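You operate a simulated robot arm through the tools that you are given. There is no shell and no other tool.

Carry out the task below with a simulated robot arm. There is one attempt and no reset: what you move stays moved.

TASK
Reload shuttle one with the purple pirn from the colour rack.
Fine: the spent pirn goes into the EMPTY rack; close the shuttle's latch. Lay pirns thick end to the wall, in a shuttle at its latch.

The check looks at the end state, three seconds after you hand in, the way a careful person would. Anything else that was tipped, shoved, dropped, spilled or broken makes it a failure.

THE ROBOT
A 6-joint arm with a two-finger parallel gripper, fixed in place. Base frame: the origin is at the foot of the arm, x ahead of it, y to its left, z up; the work surface is at about z = 643. Readings come in mm, degrees, newtons and seconds.
With the tool pointing down near the work surface it reaches from about 580 to 940 mm from the base axis. Its first joint turns from -149.0 to 149.0 degrees. Payload 3.43 kg.
Tool frame: the origin (TCP) lies between the finger pads and is the grasp point; the fingertips stand 34 mm ahead of it; z points along the fingers, y is the line along which they close. The gripper opens to 128 mm. The fingers are 24 mm wide and 12 mm thick; the gripper's body (48 by 130 mm) begins 96 mm behind the TCP.
Orientation is told as [roll, pitch, yaw] about the base's x, y, z axes, in that order, counted from this pose: with the fingers straight down and closing along the base's y, the tool's x points along the base's -x, its y along +y and its z along -z.

THE INTERFACE
- The arm moves only by the tool servo_tool. Its argument "increments" is one flat list of numbers, 7 for each row, row after row: the shift along the tool's x, y, z in mm, then the turn, a rotation vector about the tool's x, y, z in degrees, then the opening, from 0 (shut) to 1 (fully open). In form: [tx, ty, tz, wx, wy, wz, hand, tx, ty, tz, wx, wy, wz, hand, ...]. A call has 1 to 20 rows; each row is the pose to reach, as a shift and turn from the pose commanded when the call began, along the tool's axes at that moment. A row lasts 0.2 s, in which the tool goes at most 50 mm and 8.6 degrees; a call with a longer step from one row to the next is refused whole, and so is a gripper value outside its range. Where a pose cannot be reached the arm comes as near as it can. A force on the tool above 90 N (or 10 N above the force at the start of the call, whichever is more), or a blocked arm, ends the call early, and 0.2 s more pass. Each finger travels about 108 mm/s and halts on what it meets, pressing with about 21 N; the grip force reading is that of the motor and also rises with nothing between the fingers. The clock runs only during rows and for 0.2 s after the last one: add rows that repeat a pose to give the fingers time. The reply holds the time, the measured pose of the TCP, the force on the tool along the base axes, the opening and the grip force, in the units named above and with some noise, with the torque about the TCP (base axes, N m) and any sound that the robot's microphone picked up, and new pictures: "pictures" is both (left out), scene, wrist or none.
- Cameras (640 x 400 px; columns grow to the right, rows downward): "scene" is fixed at [399.3, -499.1, 1358.4]; the picture's right is [0.95, -0.32, 0.00], its down [-0.19, -0.56, -0.81] and it looks along [0.26, 0.77, -0.59] (base axes); focal length 348 px, centre (320, 200). "wrist" rides on the gripper at [76, -11, -160] in the tool frame; the picture's right is [0.15, 0.99, 0.00], its down [-0.88, 0.13, -0.46] and it looks along [-0.45, 0.07, 0.89] (tool axes); focal length 234 px, centre (320, 200).
- move_column(by): slides the trunk up (or, below 0, down) by that many mm; the arm rides with it, the base frame stays. It gives what a move gives, with no picture.
- probe_pixels(camera, pixels): for up to 12 pixels [column, row] of the newest picture of that camera ("zoom" is the newest enlarged one), the place [x, y, z] in the base frame of the surface seen there, good to about 3 mm. It takes no simulated time.
- zoom(camera, box): a new picture of the part [left, top, right, bottom] of that camera's present view, enlarged. It takes no simulated time.
- sign_off(): hands the job in; it is judged then, once.

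Unless the task says otherwise, let go and move clear before handing in.

The tools are called after "Call:" as name(argument=value, ...) on one line, values as JSON. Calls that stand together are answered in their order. servo_tool: Moves the arm, as the interface text tells. Its arguments: {"type":"object","properties":{"increments":{"type":"array","items":{"type":"number"}},"pictures":{"type":"string","enum":["both","scene","wrist","none"]}},"required":["increments"]} The other tools are called the same way: move_column (by) slides the trunk up or down; probe_pixels (camera, pixels) gives the place of the surface under pixels of a picture; zoom (camera, box) takes an enlarged picture of a part of a camera's view; sign_off () hands the job in.

At the start:

```text
time: 0.0
position: [321.4, 498.9, 962.8]
ee_rot: [-0.1, -0.1, 0.0]
wrist_force: [0.0, 0.8, -0.2]
wrist_torque: [-0.03, 0.01, 0.01]
finger_gap: 128.0
finger_force: 0.0
trunk travel left (down, up): [-500.0, 210.0]
```

scene: 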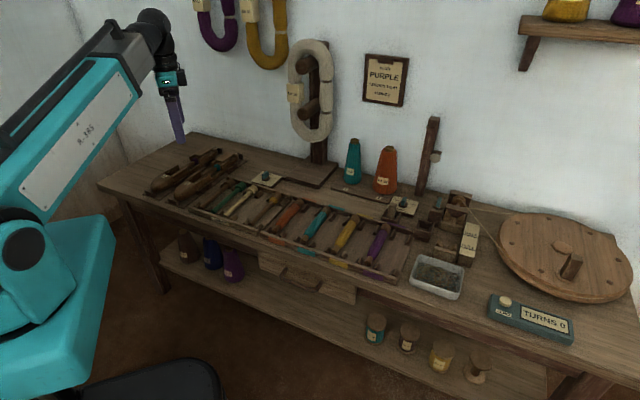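
wrist: 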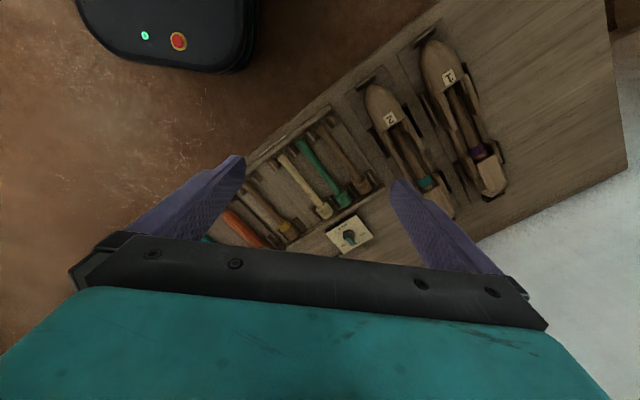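

The pictures show two shuttles at the left of the bench (wrist about (465,120) and (405,140)), and a rack of pirns with a purple one near scene (378,243). I'll zoom in to see details.

Call:
zoom(camera="scene", box=[130, 130, 290, 230])

Call:
zoom(camera="scene", box=[250, 170, 440, 290])

Call:
zoom(camera="wrist", box=[340, 20, 540, 220])

Call:
zoom(camera="scene", box=[350, 40, 420, 120])

```text
4.00 times, centred on (210, 180) of scene
```

zoom: 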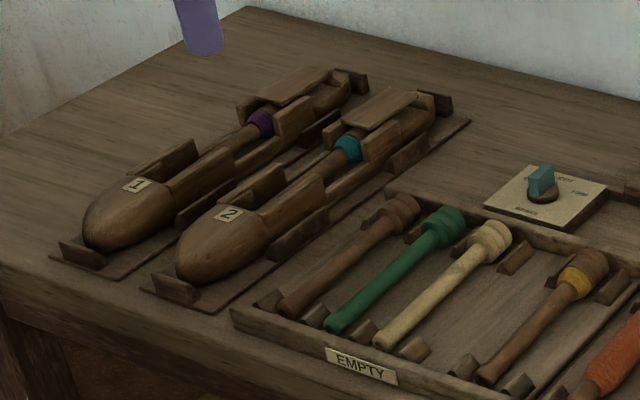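

```text
3.33 times, centred on (345, 230) of scene
```

zoom: 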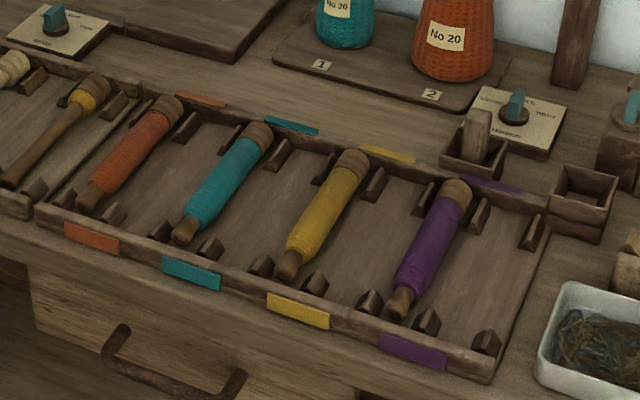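

```text
2.00 times, centred on (440, 120) of wrist
```

zoom: 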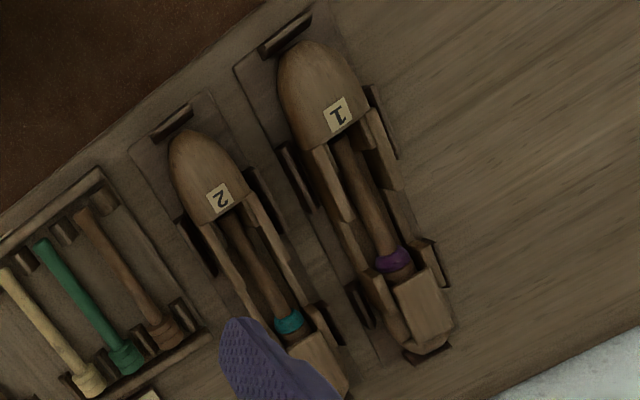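

```text
5.00 times, centred on (385, 80) of scene
```

zoom: 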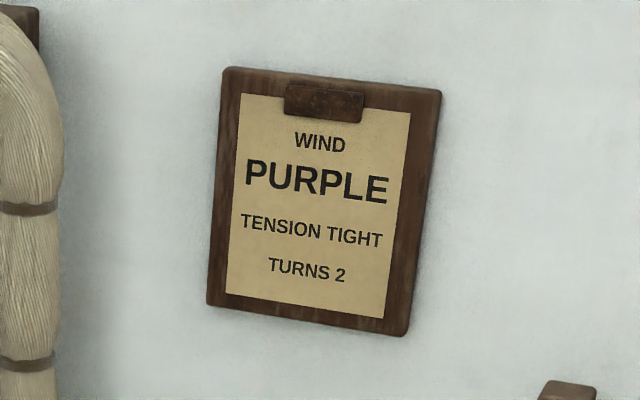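

The card is for winding, not our task. Now I'll look closer at shuttle 1's latch end and probe the geometry.

Call:
zoom(camera="scene", box=[140, 140, 250, 210])

```text
5.71 times, centred on (195, 175) of scene
```

zoom: 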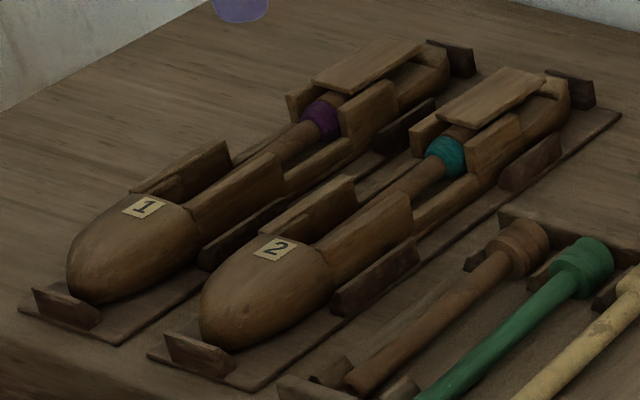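

Call:
probe_pixels(camera="zoom", pixels=[[145, 208], [320, 118], [285, 150], [345, 72], [322, 80], [385, 48], [415, 45], [350, 92], [437, 65], [362, 108], [245, 185], [460, 55]])

Call:
probe_pixels(camera="wrist", pixels=[[448, 75], [465, 115], [478, 150], [485, 165], [488, 180], [495, 190], [435, 45], [455, 100], [500, 210], [582, 60], [600, 150]])

```text
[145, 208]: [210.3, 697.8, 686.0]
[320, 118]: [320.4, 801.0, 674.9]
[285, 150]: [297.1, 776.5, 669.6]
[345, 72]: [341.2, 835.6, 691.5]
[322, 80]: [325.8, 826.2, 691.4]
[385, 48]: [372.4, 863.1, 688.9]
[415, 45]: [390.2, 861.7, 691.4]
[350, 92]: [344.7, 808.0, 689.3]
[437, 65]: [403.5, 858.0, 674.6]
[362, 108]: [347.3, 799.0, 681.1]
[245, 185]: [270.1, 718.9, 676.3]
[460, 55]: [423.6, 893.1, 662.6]
```

```text
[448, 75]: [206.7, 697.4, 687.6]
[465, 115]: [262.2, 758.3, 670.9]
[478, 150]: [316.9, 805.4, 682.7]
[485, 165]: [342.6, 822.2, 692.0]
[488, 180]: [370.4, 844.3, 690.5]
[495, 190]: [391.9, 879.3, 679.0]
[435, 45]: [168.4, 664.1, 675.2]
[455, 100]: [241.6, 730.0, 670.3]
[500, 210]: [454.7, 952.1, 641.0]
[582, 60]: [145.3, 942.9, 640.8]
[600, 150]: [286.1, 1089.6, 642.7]
```

Call:
zoom(camera="scene", box=[330, 200, 430, 290])

```text
4.44 times, centred on (380, 245) of scene
```

zoom: 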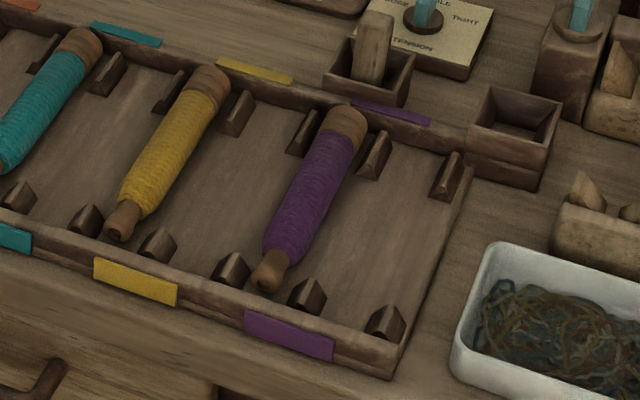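

Call:
probe_pixels(camera="zoom", pixels=[[345, 118], [330, 155], [300, 205], [280, 245], [272, 272], [375, 150], [300, 130], [232, 265], [307, 292], [400, 200], [355, 105], [290, 320]])

Call:
zoom(camera="scene", box=[180, 165, 300, 240])

```text
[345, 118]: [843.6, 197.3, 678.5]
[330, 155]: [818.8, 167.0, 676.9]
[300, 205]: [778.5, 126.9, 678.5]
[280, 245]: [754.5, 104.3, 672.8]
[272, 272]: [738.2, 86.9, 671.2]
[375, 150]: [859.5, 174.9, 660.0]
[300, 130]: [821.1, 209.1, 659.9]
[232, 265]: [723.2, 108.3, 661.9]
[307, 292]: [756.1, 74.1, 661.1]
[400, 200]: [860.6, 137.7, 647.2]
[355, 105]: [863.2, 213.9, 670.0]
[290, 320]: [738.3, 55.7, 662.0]
```

```text
5.33 times, centred on (240, 202) of scene
```

zoom: 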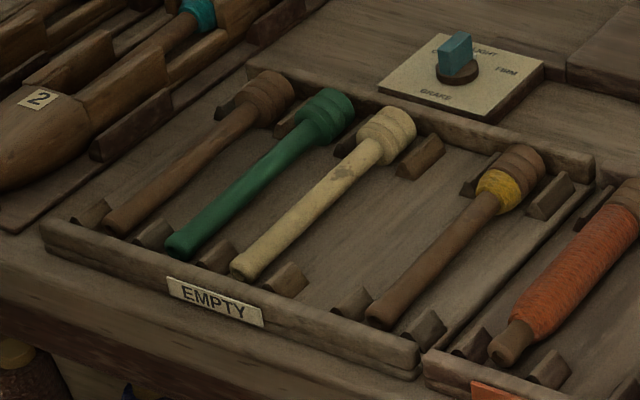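

Call:
probe_pixels(camera="zoom", pixels=[[385, 128], [300, 205], [243, 265], [522, 165], [450, 240], [378, 312], [420, 150], [482, 168], [285, 275], [352, 298], [380, 220], [565, 190]])

Call:
probe_pixels(camera="wrist", pixels=[[323, 212], [300, 180], [285, 160], [285, 228], [260, 200], [310, 190], [270, 185]])

Call:
zoom(camera="wrist", box=[220, 100, 400, 250])

```text
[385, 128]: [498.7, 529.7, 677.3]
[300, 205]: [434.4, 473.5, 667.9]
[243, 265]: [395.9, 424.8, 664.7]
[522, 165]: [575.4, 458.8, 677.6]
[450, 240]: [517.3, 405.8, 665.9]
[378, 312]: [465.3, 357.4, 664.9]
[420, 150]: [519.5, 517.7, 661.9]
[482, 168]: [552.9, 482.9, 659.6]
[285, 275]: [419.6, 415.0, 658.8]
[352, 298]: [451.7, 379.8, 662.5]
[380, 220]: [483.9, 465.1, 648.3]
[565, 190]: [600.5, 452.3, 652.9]
```

```text
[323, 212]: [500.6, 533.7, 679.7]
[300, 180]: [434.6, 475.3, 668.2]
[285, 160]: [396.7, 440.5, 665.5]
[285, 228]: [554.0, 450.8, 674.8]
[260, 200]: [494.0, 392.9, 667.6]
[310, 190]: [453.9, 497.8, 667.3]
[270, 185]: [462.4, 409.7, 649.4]
```

```text
2.67 times, centred on (310, 175) of wrist
```

zoom: 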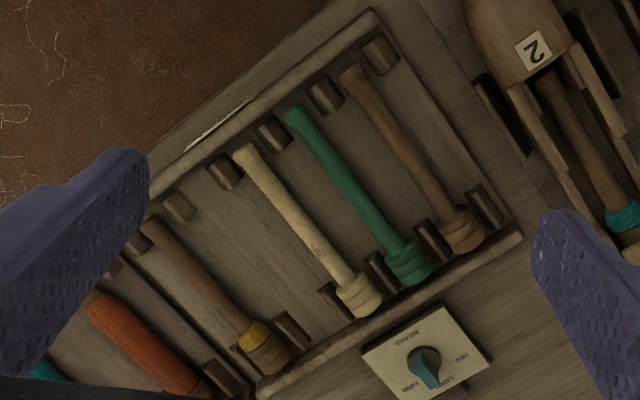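

The empty slot of the EMPTY rack is between the white and yellow-collared pirns; all pirns lie about 45° in base with thick ends to the wall. I'll move above shuttle 1's latch with yaw 45 to look at it.

Call:
servo_tool(increments=[-1, 35, 10, 0, 0, -5.6, 1, -2, 70, 20, 0, 0, -11.2, 1, -4, 105, 30, 0, 0, -16.8, 1, -5, 140, 40, 0, 0, -22.4, 1, -6, 175, 50, 0, 0, -28, 1, -8, 210, 60, 0, 0, -33.6, 1, -9, 245, 70, 0, 0, -39.3, 1, -10, 280, 80, 0, 0, -45, 1])

```text
time: 1.8
position: [333.8, 778.3, 881.0]
ee_rot: [0.1, 0.0, 45.0]
wrist_force: [-1.3, 0.3, -0.3]
wrist_torque: [0.02, 0.01, 0.01]
finger_gap: 127.9
finger_force: 0.0
trunk travel left (down, up): [-500.0, 210.0]
```

scene: 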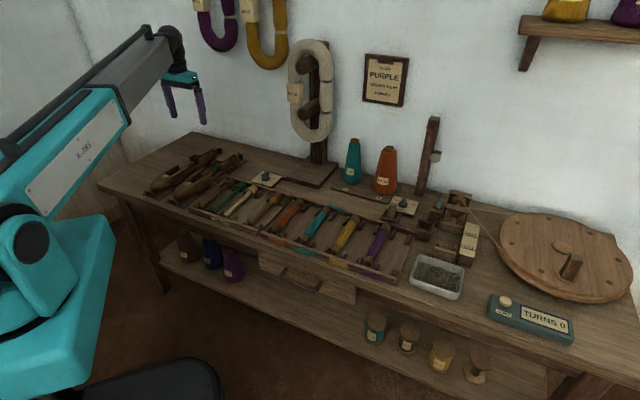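
wrist: 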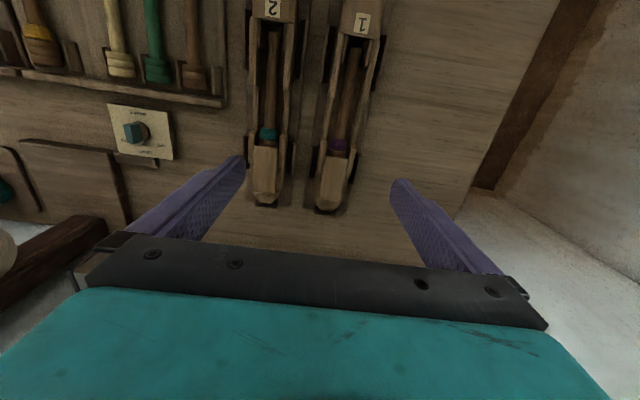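

Call:
zoom(camera="wrist", box=[240, 60, 420, 220])

```text
2.50 times, centred on (330, 140) of wrist
```

zoom: 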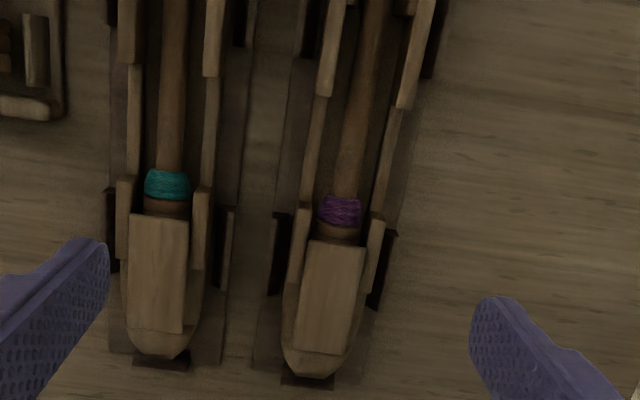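

Call:
zoom(camera="scene", box=[185, 142, 249, 182])

Call:
zoom(camera="wrist", box=[300, 120, 370, 220])

```text
10.00 times, centred on (217, 162) of scene
```

zoom: 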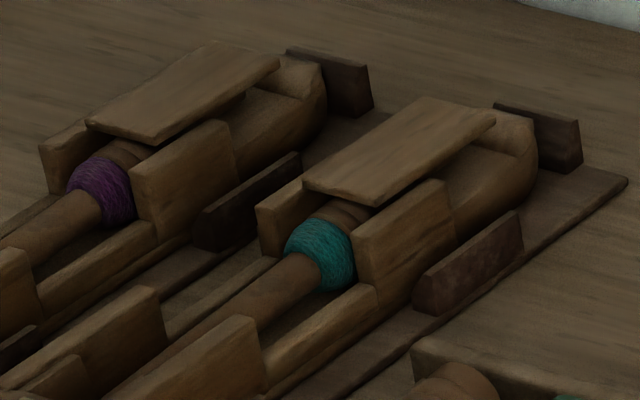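

```text
4.00 times, centred on (335, 170) of wrist
```

zoom: 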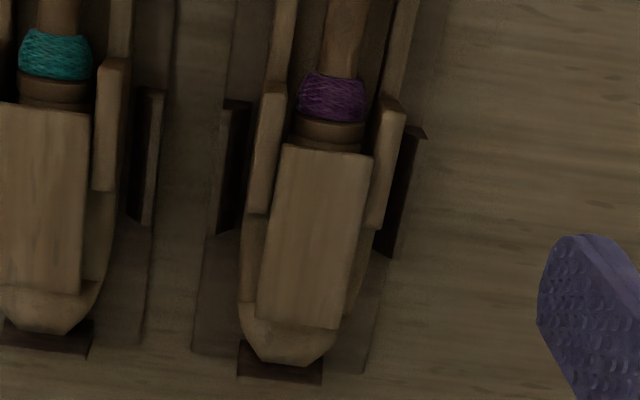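

Call:
probe_pixels(camera="zoom", pixels=[[288, 150], [367, 160], [265, 315], [335, 322], [315, 235], [330, 130], [268, 110], [388, 125], [250, 270], [358, 290], [290, 345], [258, 200]])

Call:
probe_pixels(camera="wrist", pixels=[[337, 140], [342, 118], [348, 90], [353, 60], [325, 208], [383, 150], [320, 150], [361, 25], [338, 150]])

```text
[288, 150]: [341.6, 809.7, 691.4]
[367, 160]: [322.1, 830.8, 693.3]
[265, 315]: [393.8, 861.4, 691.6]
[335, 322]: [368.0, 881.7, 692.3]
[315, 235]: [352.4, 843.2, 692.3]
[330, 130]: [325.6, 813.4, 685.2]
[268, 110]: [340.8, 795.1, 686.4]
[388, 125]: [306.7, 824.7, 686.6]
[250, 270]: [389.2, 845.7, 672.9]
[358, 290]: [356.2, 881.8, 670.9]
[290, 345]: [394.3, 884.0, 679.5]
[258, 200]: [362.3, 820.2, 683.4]
```

```text
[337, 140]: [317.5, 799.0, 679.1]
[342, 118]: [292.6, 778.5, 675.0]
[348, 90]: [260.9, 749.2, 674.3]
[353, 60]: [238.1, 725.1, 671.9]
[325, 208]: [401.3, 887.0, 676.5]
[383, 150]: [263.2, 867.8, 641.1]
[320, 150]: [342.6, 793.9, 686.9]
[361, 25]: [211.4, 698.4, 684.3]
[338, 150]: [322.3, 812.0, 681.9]
```

The flap (zoom corners (288,150)–(335,322)) covers the butt; it lies at z≈692 between cheeks, apparently hinged at the wall end. I'll go to a tilted pre-grasp pose with the fingers half open to grip the flap's sides behind the cheeks.

Call:
servo_tool(increments=[-1.4, 5.3, 20, 0, -6.67, 0, 0.8, -2.7, 10.5, 41, 0, -13.3, 0, 0.6, -4.1, 15.8, 61, 0, -20, 0, 0.39, -5.5, 21, 82, 0, -26.7, 0, 0.39, -6.8, 26.3, 103, 0, -33.3, 0, 0.39, -8.2, 31.6, 123, 0, -40, 0, 0.39])

```text
time: 3.2
position: [314.8, 805.2, 758.1]
ee_rot: [0.0, -40.1, 45.0]
wrist_force: [0.6, -0.5, 0.5]
wrist_torque: [-0.01, -0.02, 0.0]
finger_gap: 50.0
finger_force: 0.1
trunk travel left (down, up): [-500.0, 210.0]
```

scene: 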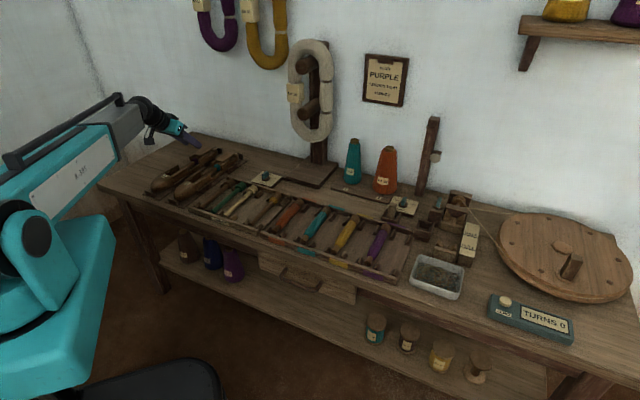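
wrist: 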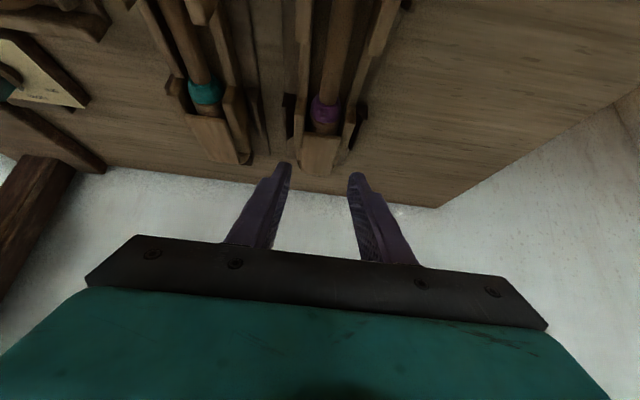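

Call:
zoom(camera="wrist", box=[260, 60, 400, 200])

Call:
zoom(camera="scene", box=[160, 120, 256, 180])

```text
2.86 times, centred on (330, 130) of wrist
```

zoom: 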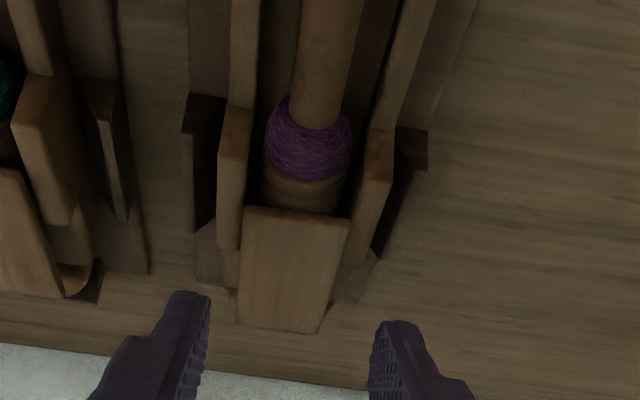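

```text
6.67 times, centred on (208, 150) of scene
```

zoom: 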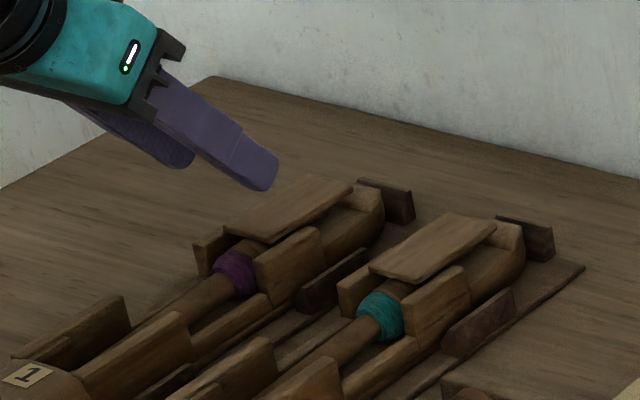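

Call:
probe_pixels(camera="zoom", pixels=[[300, 270], [270, 240]])

Call:
probe_pixels(camera="wrist", pixels=[[347, 136], [380, 137], [319, 174], [368, 175], [345, 148], [366, 150], [388, 140], [342, 112], [391, 118], [364, 128], [388, 150], [340, 142]])

Call:
zoom(camera="wrist", box=[300, 100, 360, 180])

```text
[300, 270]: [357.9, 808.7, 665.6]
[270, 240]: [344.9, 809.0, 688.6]
```

```text
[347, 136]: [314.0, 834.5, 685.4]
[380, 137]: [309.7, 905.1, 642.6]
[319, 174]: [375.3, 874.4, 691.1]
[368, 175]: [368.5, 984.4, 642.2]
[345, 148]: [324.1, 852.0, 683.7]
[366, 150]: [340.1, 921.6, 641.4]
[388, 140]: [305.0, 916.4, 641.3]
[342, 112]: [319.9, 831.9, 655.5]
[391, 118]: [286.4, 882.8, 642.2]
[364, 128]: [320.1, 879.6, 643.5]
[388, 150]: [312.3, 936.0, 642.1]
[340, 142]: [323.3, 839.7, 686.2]
```

```text
5.00 times, centred on (330, 140) of wrist
```

zoom: 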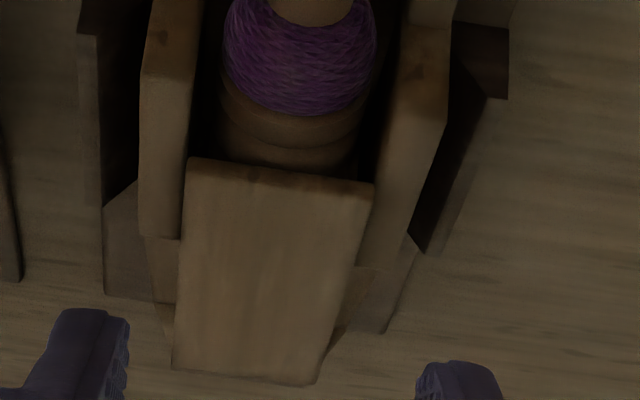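

Call:
probe_pixels(camera="zoom", pixels=[[195, 165], [367, 187], [180, 360], [310, 378], [185, 232], [150, 230], [362, 260], [400, 255], [170, 30], [300, 145], [160, 290], [345, 300]])

```text
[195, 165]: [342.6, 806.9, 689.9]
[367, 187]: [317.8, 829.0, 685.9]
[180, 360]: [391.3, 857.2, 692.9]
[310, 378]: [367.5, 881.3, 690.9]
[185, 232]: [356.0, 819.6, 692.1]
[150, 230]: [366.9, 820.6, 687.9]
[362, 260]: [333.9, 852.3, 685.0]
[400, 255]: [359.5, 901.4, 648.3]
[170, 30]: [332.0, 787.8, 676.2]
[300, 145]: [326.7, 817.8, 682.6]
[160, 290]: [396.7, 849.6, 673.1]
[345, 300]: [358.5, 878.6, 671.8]
```

Cheeks end at u≈840 (base along-shuttle), flap runs to ≈885 and its sides are free behind the cheeks. I'll slide in along the tool axis so the fingertips straddle the flap there.

Call:
servo_tool(increments=[-1, 0, 16, 0, 0, 0, 0.39, -2, -0.5, 32, 0, 0, 0, 0.39, -3.5, -1, 48, 0, 0, 0, 0.39, -4.5, -1, 63, 0, 0, 0, 0.39, -4.5, -1, 63, 0, 0, 0, 0.39])

Call:
zoom(camera="wrist", box=[240, 80, 420, 240])

Call:
zoom(camera="scene", box=[170, 130, 250, 180])

```text
time: 4.4
position: [346.1, 837.6, 715.4]
ee_rot: [0.0, -40.0, 45.0]
wrist_force: [-0.7, -0.8, -0.7]
wrist_torque: [-0.03, -0.02, 0.0]
finger_gap: 49.9
finger_force: 0.0
trunk travel left (down, up): [-500.0, 210.0]
```

scene: 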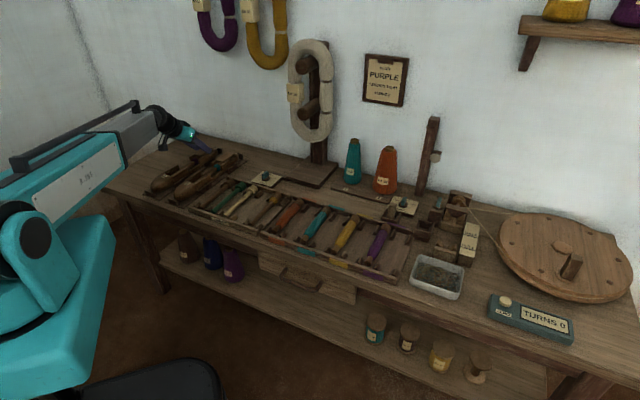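
wrist: 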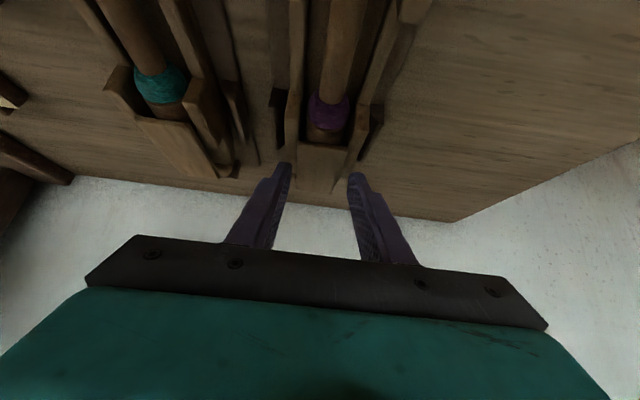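

```text
2.50 times, centred on (330, 160) of wrist
```

zoom: 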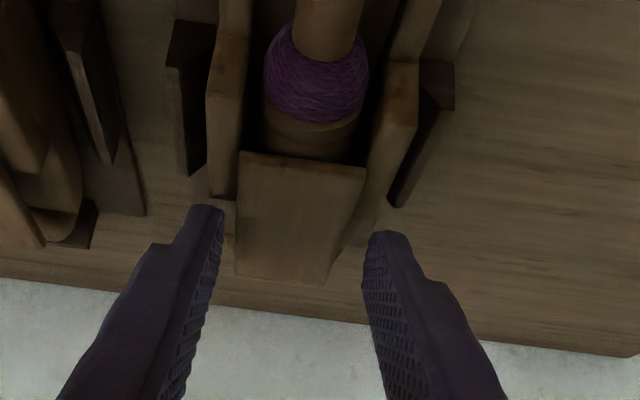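

```text
8.00 times, centred on (210, 155) of scene
```

zoom: 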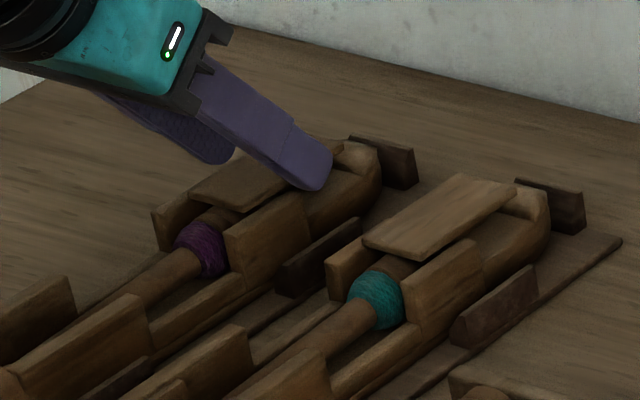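

The fingers straddle the flap but sit ~3 mm high; I'll lower slightly and close on the flap's sides.

Call:
servo_tool(increments=[2.4, -1.2, 1.3, 0, 0, 0, 0.39, 2.4, -1.2, 1.3, 0, 0, 0, 0.3, 2.4, -1.2, 1.3, 0, 0, 0, 0.2, 2.4, -1.2, 1.3, 0, 0, 0, 0.15, 2.4, -1.2, 1.3, 0, 0, 0, 0.15])

Call:
zoom(camera="scene", box=[170, 130, 250, 180])

Call:
zoom(camera="wrist", box=[240, 80, 420, 240])

```text
time: 5.6
position: [345.1, 836.4, 712.2]
ee_rot: [0.1, -40.0, 45.1]
wrist_force: [1.3, 2.4, 2.0]
wrist_torque: [0.09, -0.03, -0.06]
finger_gap: 19.8
finger_force: 0.1
trunk travel left (down, up): [-500.0, 210.0]
```

scene: 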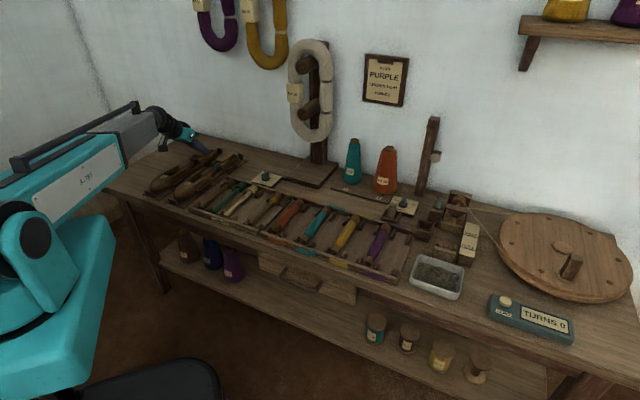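
wrist: 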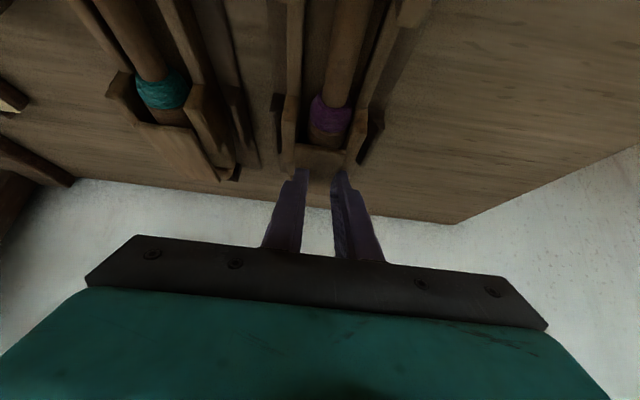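

```text
8.00 times, centred on (210, 155) of scene
```

zoom: 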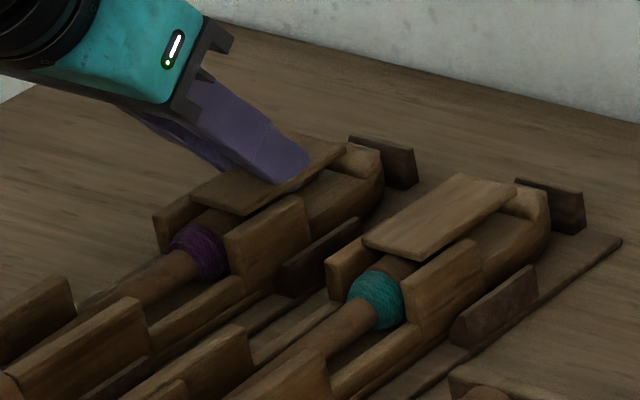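

```text
2.50 times, centred on (330, 160) of wrist
```

zoom: 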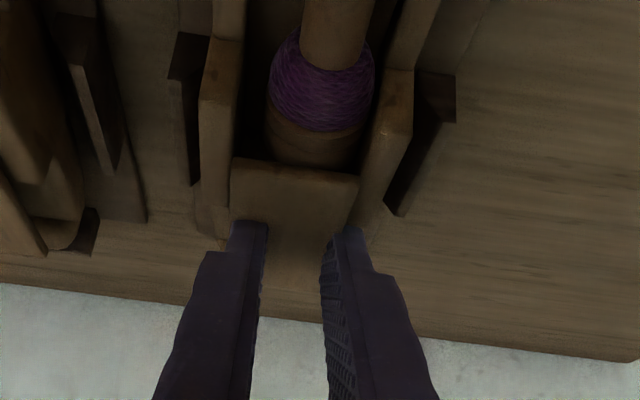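

The gap went to 19.8 mm, so the fingers closed on top of the flap rather than on its sides. I'll check where the fingertips really are.

Call:
probe_pixels(camera="zoom", pixels=[[250, 226], [350, 232], [248, 245], [345, 250], [295, 200], [295, 170], [290, 230], [295, 280], [245, 165], [345, 178], [215, 205], [240, 215]])

Call:
zoom(camera="scene", box=[185, 140, 225, 170])

```text
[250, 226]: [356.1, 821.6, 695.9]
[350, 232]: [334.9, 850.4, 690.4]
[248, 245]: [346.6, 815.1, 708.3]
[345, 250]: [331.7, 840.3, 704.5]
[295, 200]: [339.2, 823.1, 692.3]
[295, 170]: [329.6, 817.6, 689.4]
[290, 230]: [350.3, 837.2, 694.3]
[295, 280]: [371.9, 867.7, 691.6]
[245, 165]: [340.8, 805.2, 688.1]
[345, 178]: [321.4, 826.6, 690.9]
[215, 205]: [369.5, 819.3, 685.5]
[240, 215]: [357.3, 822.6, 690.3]
```

```text
13.33 times, centred on (205, 155) of scene
```

zoom: 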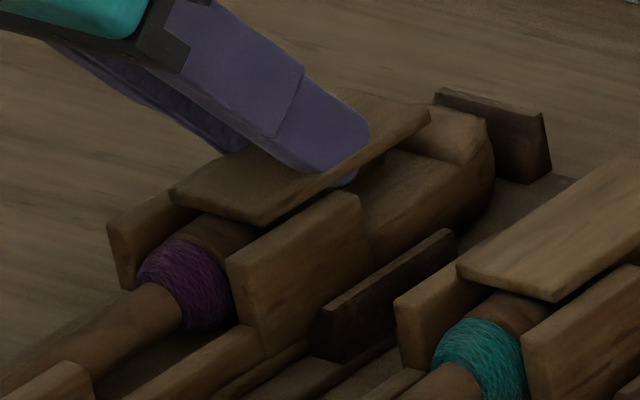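

The probes suggest the fingertips pass beside/into the flap's edge line and the gap (19.8) is slightly over the 19.2 commanded. I'll close further to see whether they bear on something.

Call:
servo_tool(increments=[0, 0, 0, 0, 0, 0, 0.1, 0, 0, 0, 0, 0, 0, 0.05, 0, 0, 0, 0, 0, 0, 0.05], pictures="wrist")

Call:
zoom(camera="scene", box=[185, 140, 225, 170])

```text
time: 6.4
position: [346.4, 835.9, 712.1]
ee_rot: [0.1, -40.0, 44.9]
wrist_force: [0.0, -0.1, -0.6]
wrist_torque: [0.14, -0.18, 0.02]
finger_gap: 7.7
finger_force: 20.9
trunk travel left (down, up): [-500.0, 210.0]
```

wrist: 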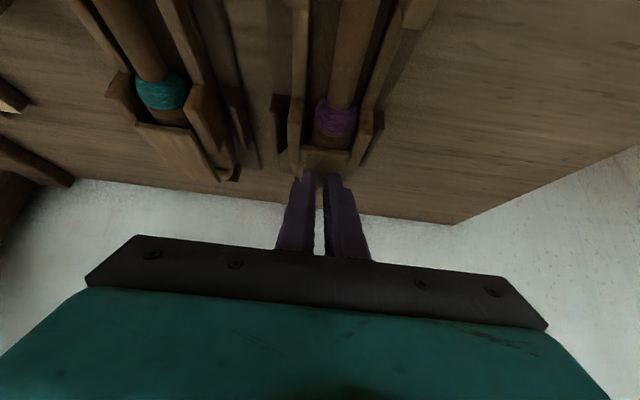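

```text
13.33 times, centred on (205, 155) of scene
```

zoom: 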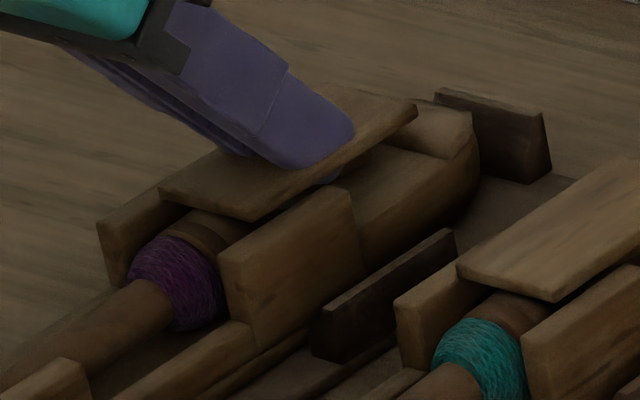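

The gap is now 7.7 mm with 20.9 N, and the shuttle seems to have shifted ~1 scene pixel. I'll zoom in the wrist view before doing anything more.

Call:
zoom(camera="wrist", box=[270, 80, 390, 230])

Call:
zoom(camera="scene", box=[140, 140, 250, 210])

```text
2.67 times, centred on (330, 155) of wrist
```

zoom: 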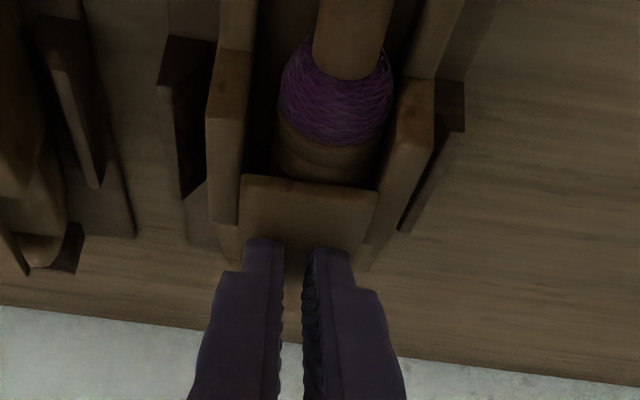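

```text
5.71 times, centred on (195, 175) of scene
```

zoom: 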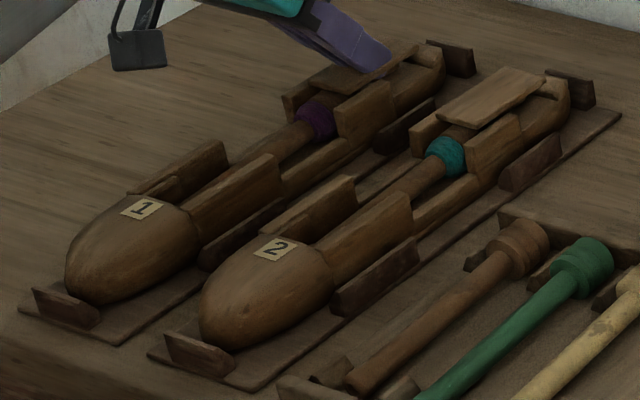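

The fingers appear to be pinching something 7.7 mm wide in the latch. I'll try a small 15° arc about the flap's wall-end hinge and see whether the flap follows.

Call:
servo_tool(increments=[-4.6, 0, -1.9, 0, 5, 0, 0.05, -9.3, 0, -3.3, 0, 10, 0, 0.05, -14.1, 0, -4.4, 0, 15, 0, 0.05], pictures="both")

Call:
zoom(camera="scene", box=[170, 130, 234, 170])

Call:
zoom(camera="wrist", box=[270, 80, 390, 230])

```text
time: 7.2
position: [352.8, 842.8, 725.6]
ee_rot: [0.0, -25.0, 45.1]
wrist_force: [1.9, 0.5, 0.6]
wrist_torque: [0.51, -0.49, 0.03]
finger_gap: 7.8
finger_force: 21.1
trunk travel left (down, up): [-500.0, 210.0]
```

scene: 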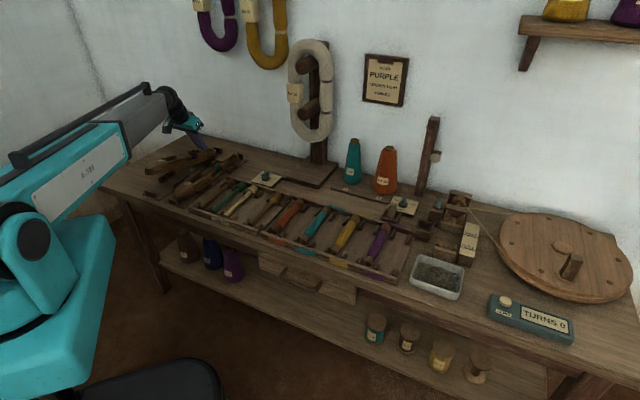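
wrist: 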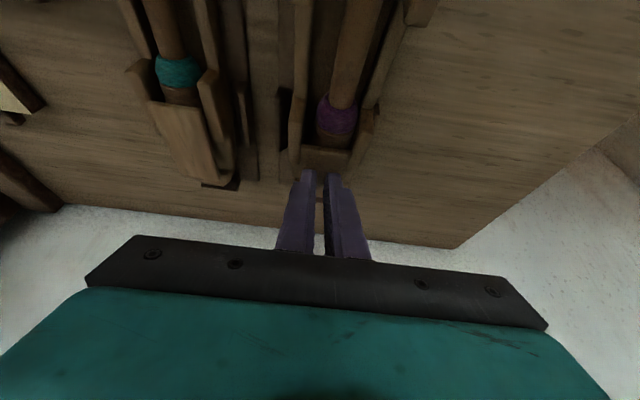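

```text
10.00 times, centred on (202, 150) of scene
```

zoom: 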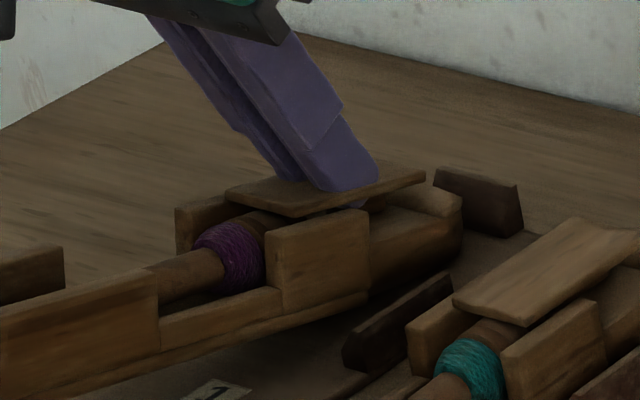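

```text
2.67 times, centred on (330, 155) of wrist
```

zoom: 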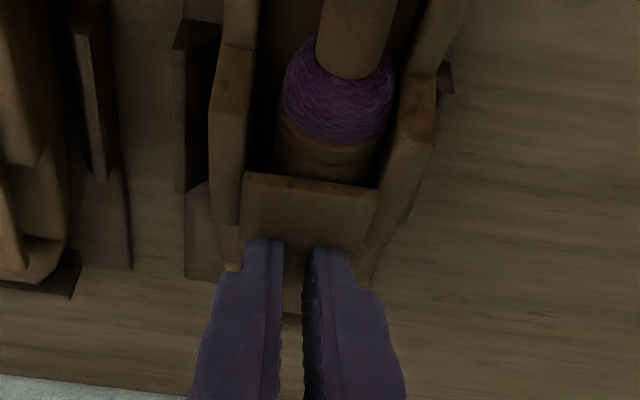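

The scene zoom shows the whole shuttle tilted with the tool (label 1 now low at (215,390), the nose lifted) — the flap doesn't hinge that way under this grip. I'll immediately reverse the exact arc to set the shuttle back in its chocks.

Call:
servo_tool(increments=[2.2, 0, 1.1, 0, -2.5, 0, 0.05, 4.4, 0, 2.3, 0, -5, 0, 0.05, 6.5, 0, 3.6, 0, -7.5, 0, 0.05, 8.6, 0, 4.9, 0, -10, 0, 0.05, 10.6, 0, 6.3, 0, -12.5, 0, 0.05, 12.5, 0, 7.85, 0, -15, 0, 0.05, 12.5, 0, 7.85, 0, -15, 0, 0.05])

Call:
zoom(camera="scene", box=[140, 140, 250, 210])

Call:
zoom(camera="wrist", box=[200, 0, 460, 240])

```text
time: 8.8
position: [346.4, 836.4, 713.6]
ee_rot: [0.0, -40.1, 45.0]
wrist_force: [1.2, 1.4, 1.9]
wrist_torque: [-0.28, 0.31, 0.01]
finger_gap: 7.7
finger_force: 20.4
trunk travel left (down, up): [-500.0, 210.0]
```

scene: 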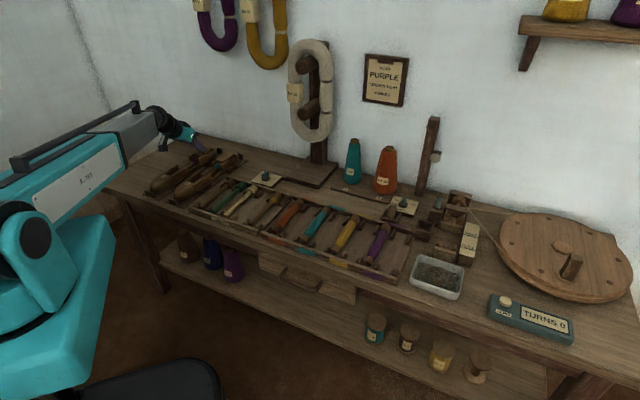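
wrist: 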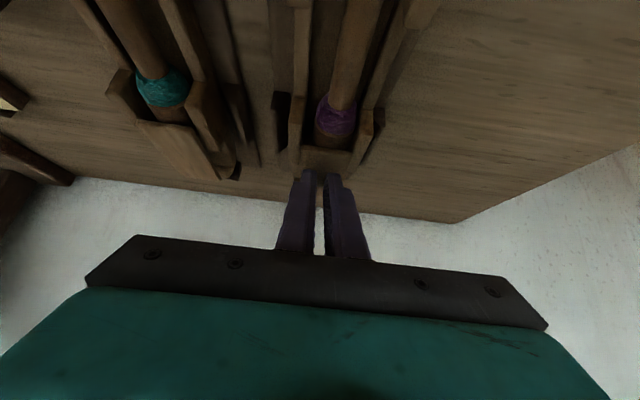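

```text
5.71 times, centred on (195, 175) of scene
```

zoom: 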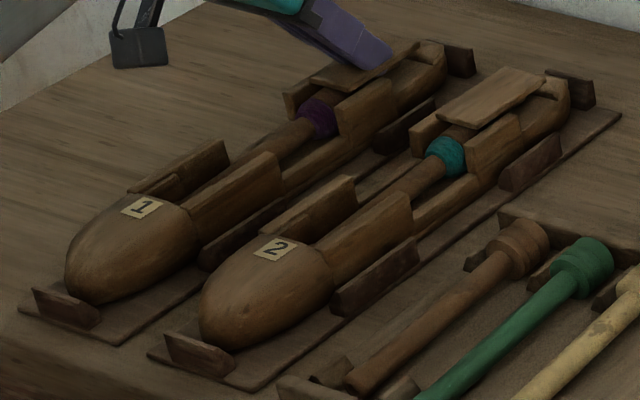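

```text
1.67 times, centred on (330, 120) of wrist
```

zoom: 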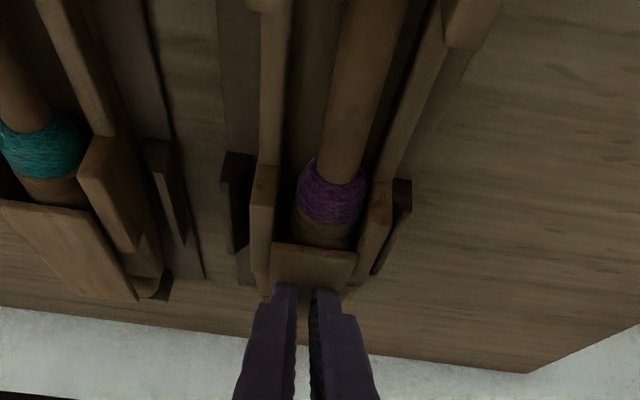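

The shuttle is back in its chocks (label 1 and collar match the earlier zoom). I'll release and back straight out along the tool axis, then inspect the latch more closely from the side.

Call:
servo_tool(increments=[0, 0, 0, 0, 0, 0, 0.15, 0, 0, 0, 0, 0, 0, 0.3, 0, 0, 0, 0, 0, 0, 0.39, 0, 0, -15, 0, 0, 0, 0.39, 0, 0, -40, 0, 0, 0, 0.39, 0, 0, -70, 0, 0, 0, 0.39])

Call:
zoom(camera="scene", box=[170, 130, 250, 180])

Call:
zoom(camera="wrist", box=[240, 40, 420, 200])

```text
time: 10.1
position: [336.9, 823.9, 761.5]
ee_rot: [0.3, -42.5, 45.4]
wrist_force: [9.7, 11.9, 3.6]
wrist_torque: [0.05, 0.01, -0.07]
finger_gap: 29.0
finger_force: 0.0
trunk travel left (down, up): [-500.0, 210.0]
stopped in row 6: the force on the tool passed its limit at 100 N (the readings are from after the stop); the commanded pose is now the measured one
```

scene: 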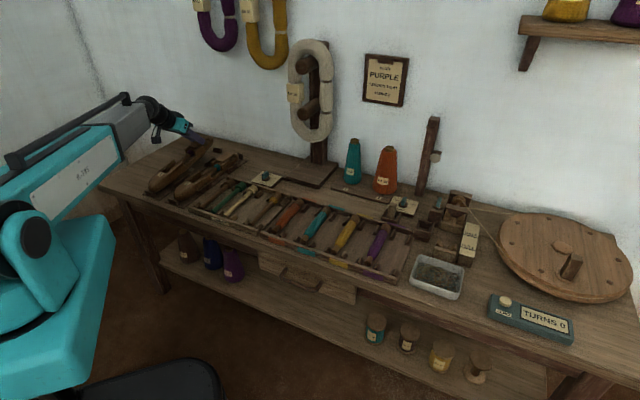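
wrist: 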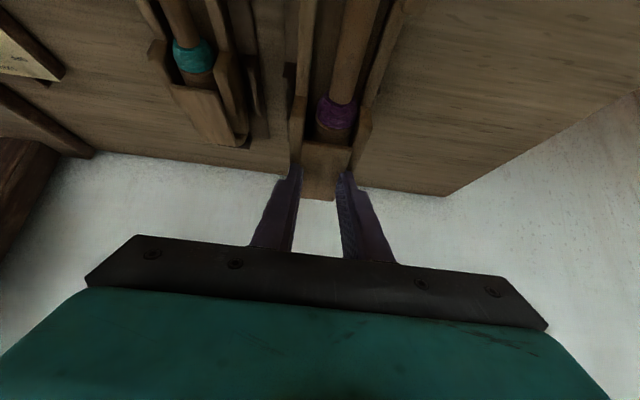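

```text
8.00 times, centred on (210, 155) of scene
```

zoom: 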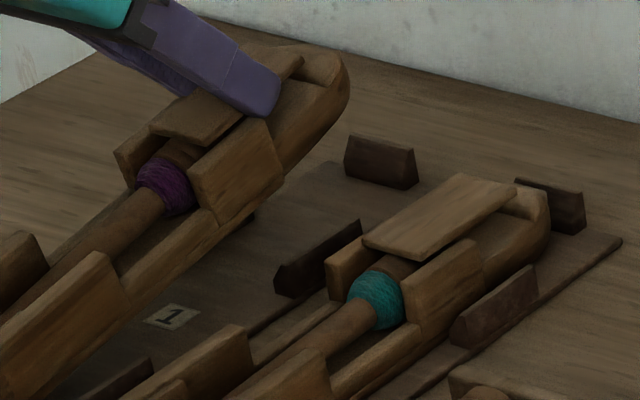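

```text
2.50 times, centred on (330, 120) of wrist
```

zoom: 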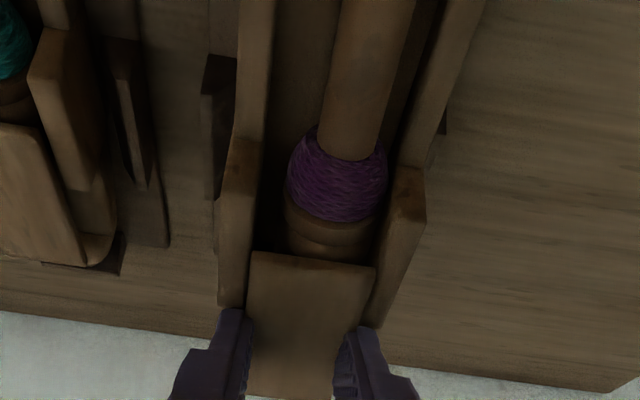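

The retract dragged the shuttle's tail up: the fingers opened only to 29 mm, i.e. they are caught under/at the flap, and the scene zoom shows shuttle 1's latch end raised ~45 mm with its nose still at the front chock. I'll lower it back along the reverse arc, keeping the same hand command.

Call:
servo_tool(increments=[2.1, 0.1, 4.6, 0, 0.25, 0, 0.39, 4.2, 0.2, 9.2, 0, 0.5, 0, 0.39, 6.3, 0.3, 13.7, 0, 0.75, 0, 0.39, 8.4, 0.4, 18.3, 0, 1, 0, 0.39, 10.5, 0.5, 22.9, 0, 1.25, 0, 0.39, 12.5, 0.6, 27.5, 0, 1.5, 0, 0.39, 14.6, 0.7, 32, 0, 1.75, 0, 0.39, 16.7, 0.8, 36.6, 0, 2, 0, 0.39, 18.8, 0.9, 41.2, 0, 2.25, 0, 0.39])

Call:
zoom(camera="scene", box=[140, 130, 250, 200])

Call:
zoom(camera="wrist", box=[240, 40, 420, 200])

```text
time: 12.1
position: [342.5, 833.8, 714.0]
ee_rot: [0.3, -39.6, 45.2]
wrist_force: [-1.1, -0.2, -3.6]
wrist_torque: [0.2, -0.17, 0.0]
finger_gap: 29.2
finger_force: 0.1
trunk travel left (down, up): [-500.0, 210.0]
```

scene: 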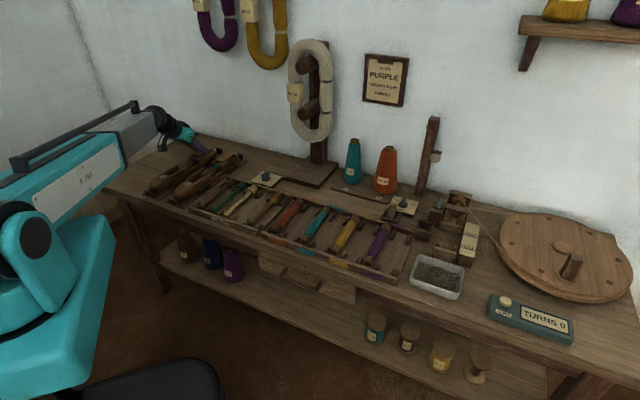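
wrist: 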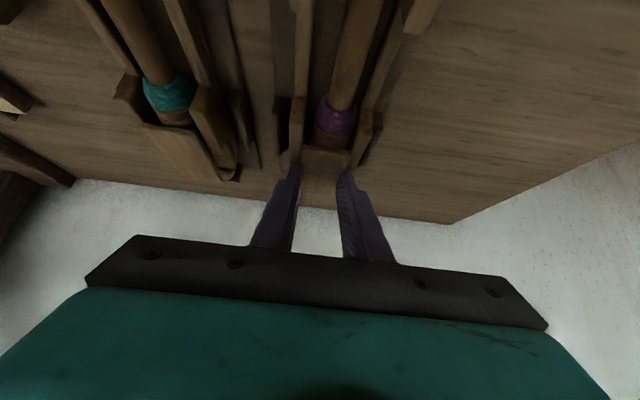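

```text
5.71 times, centred on (195, 165) of scene
```

zoom: 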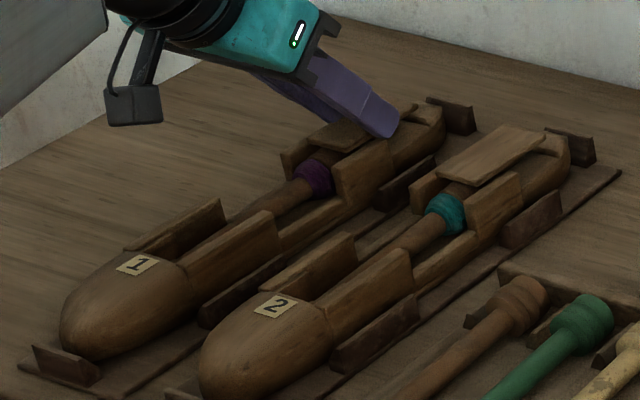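

```text
2.50 times, centred on (330, 120) of wrist
```

zoom: 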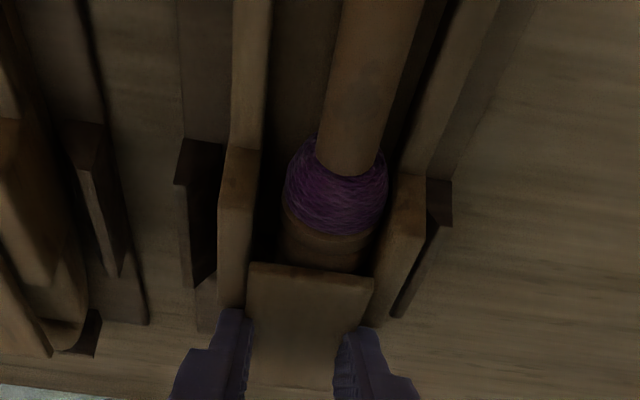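

The shuttle is back down in place, fingers at 29 mm still around the flap. I'll probe finger and cheek positions to understand what is catching.

Call:
probe_pixels(camera="zoom", pixels=[[230, 315], [248, 320], [345, 335], [372, 335], [225, 295], [240, 300], [385, 310], [255, 275], [365, 287], [300, 340], [230, 170], [410, 195]])

Call:
zoom(camera="wrist", box=[290, 130, 370, 210])

Call:
zoom(camera="scene", box=[186, 138, 226, 168])

```text
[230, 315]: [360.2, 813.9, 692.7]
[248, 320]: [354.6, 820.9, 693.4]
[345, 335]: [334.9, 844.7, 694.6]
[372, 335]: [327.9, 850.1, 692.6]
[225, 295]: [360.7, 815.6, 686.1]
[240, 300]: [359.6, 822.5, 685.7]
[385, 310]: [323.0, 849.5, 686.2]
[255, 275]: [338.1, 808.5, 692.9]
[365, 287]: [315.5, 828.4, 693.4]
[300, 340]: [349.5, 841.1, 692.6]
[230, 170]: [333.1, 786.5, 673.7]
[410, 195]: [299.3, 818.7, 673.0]
```

```text
5.00 times, centred on (330, 170) of wrist
```

zoom: 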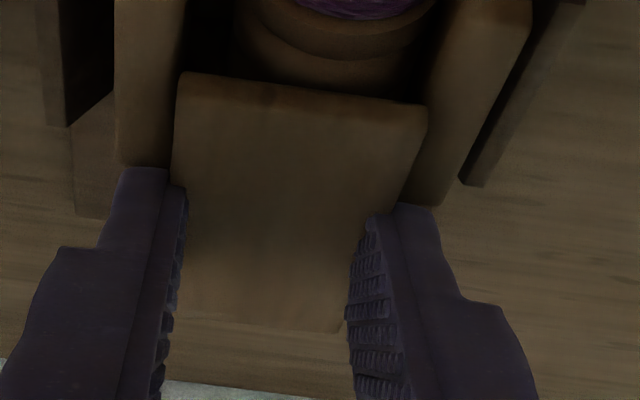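

```text
13.33 times, centred on (206, 153) of scene
```

zoom: 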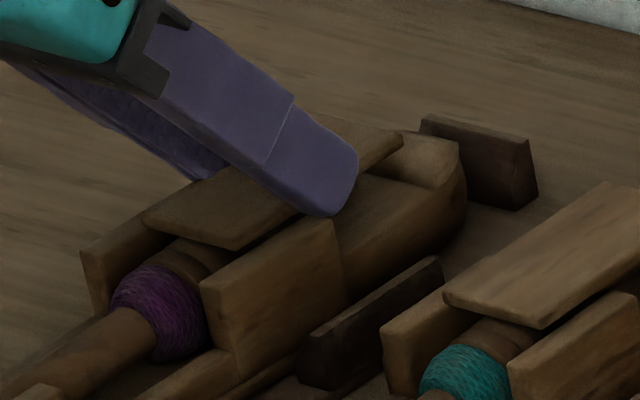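

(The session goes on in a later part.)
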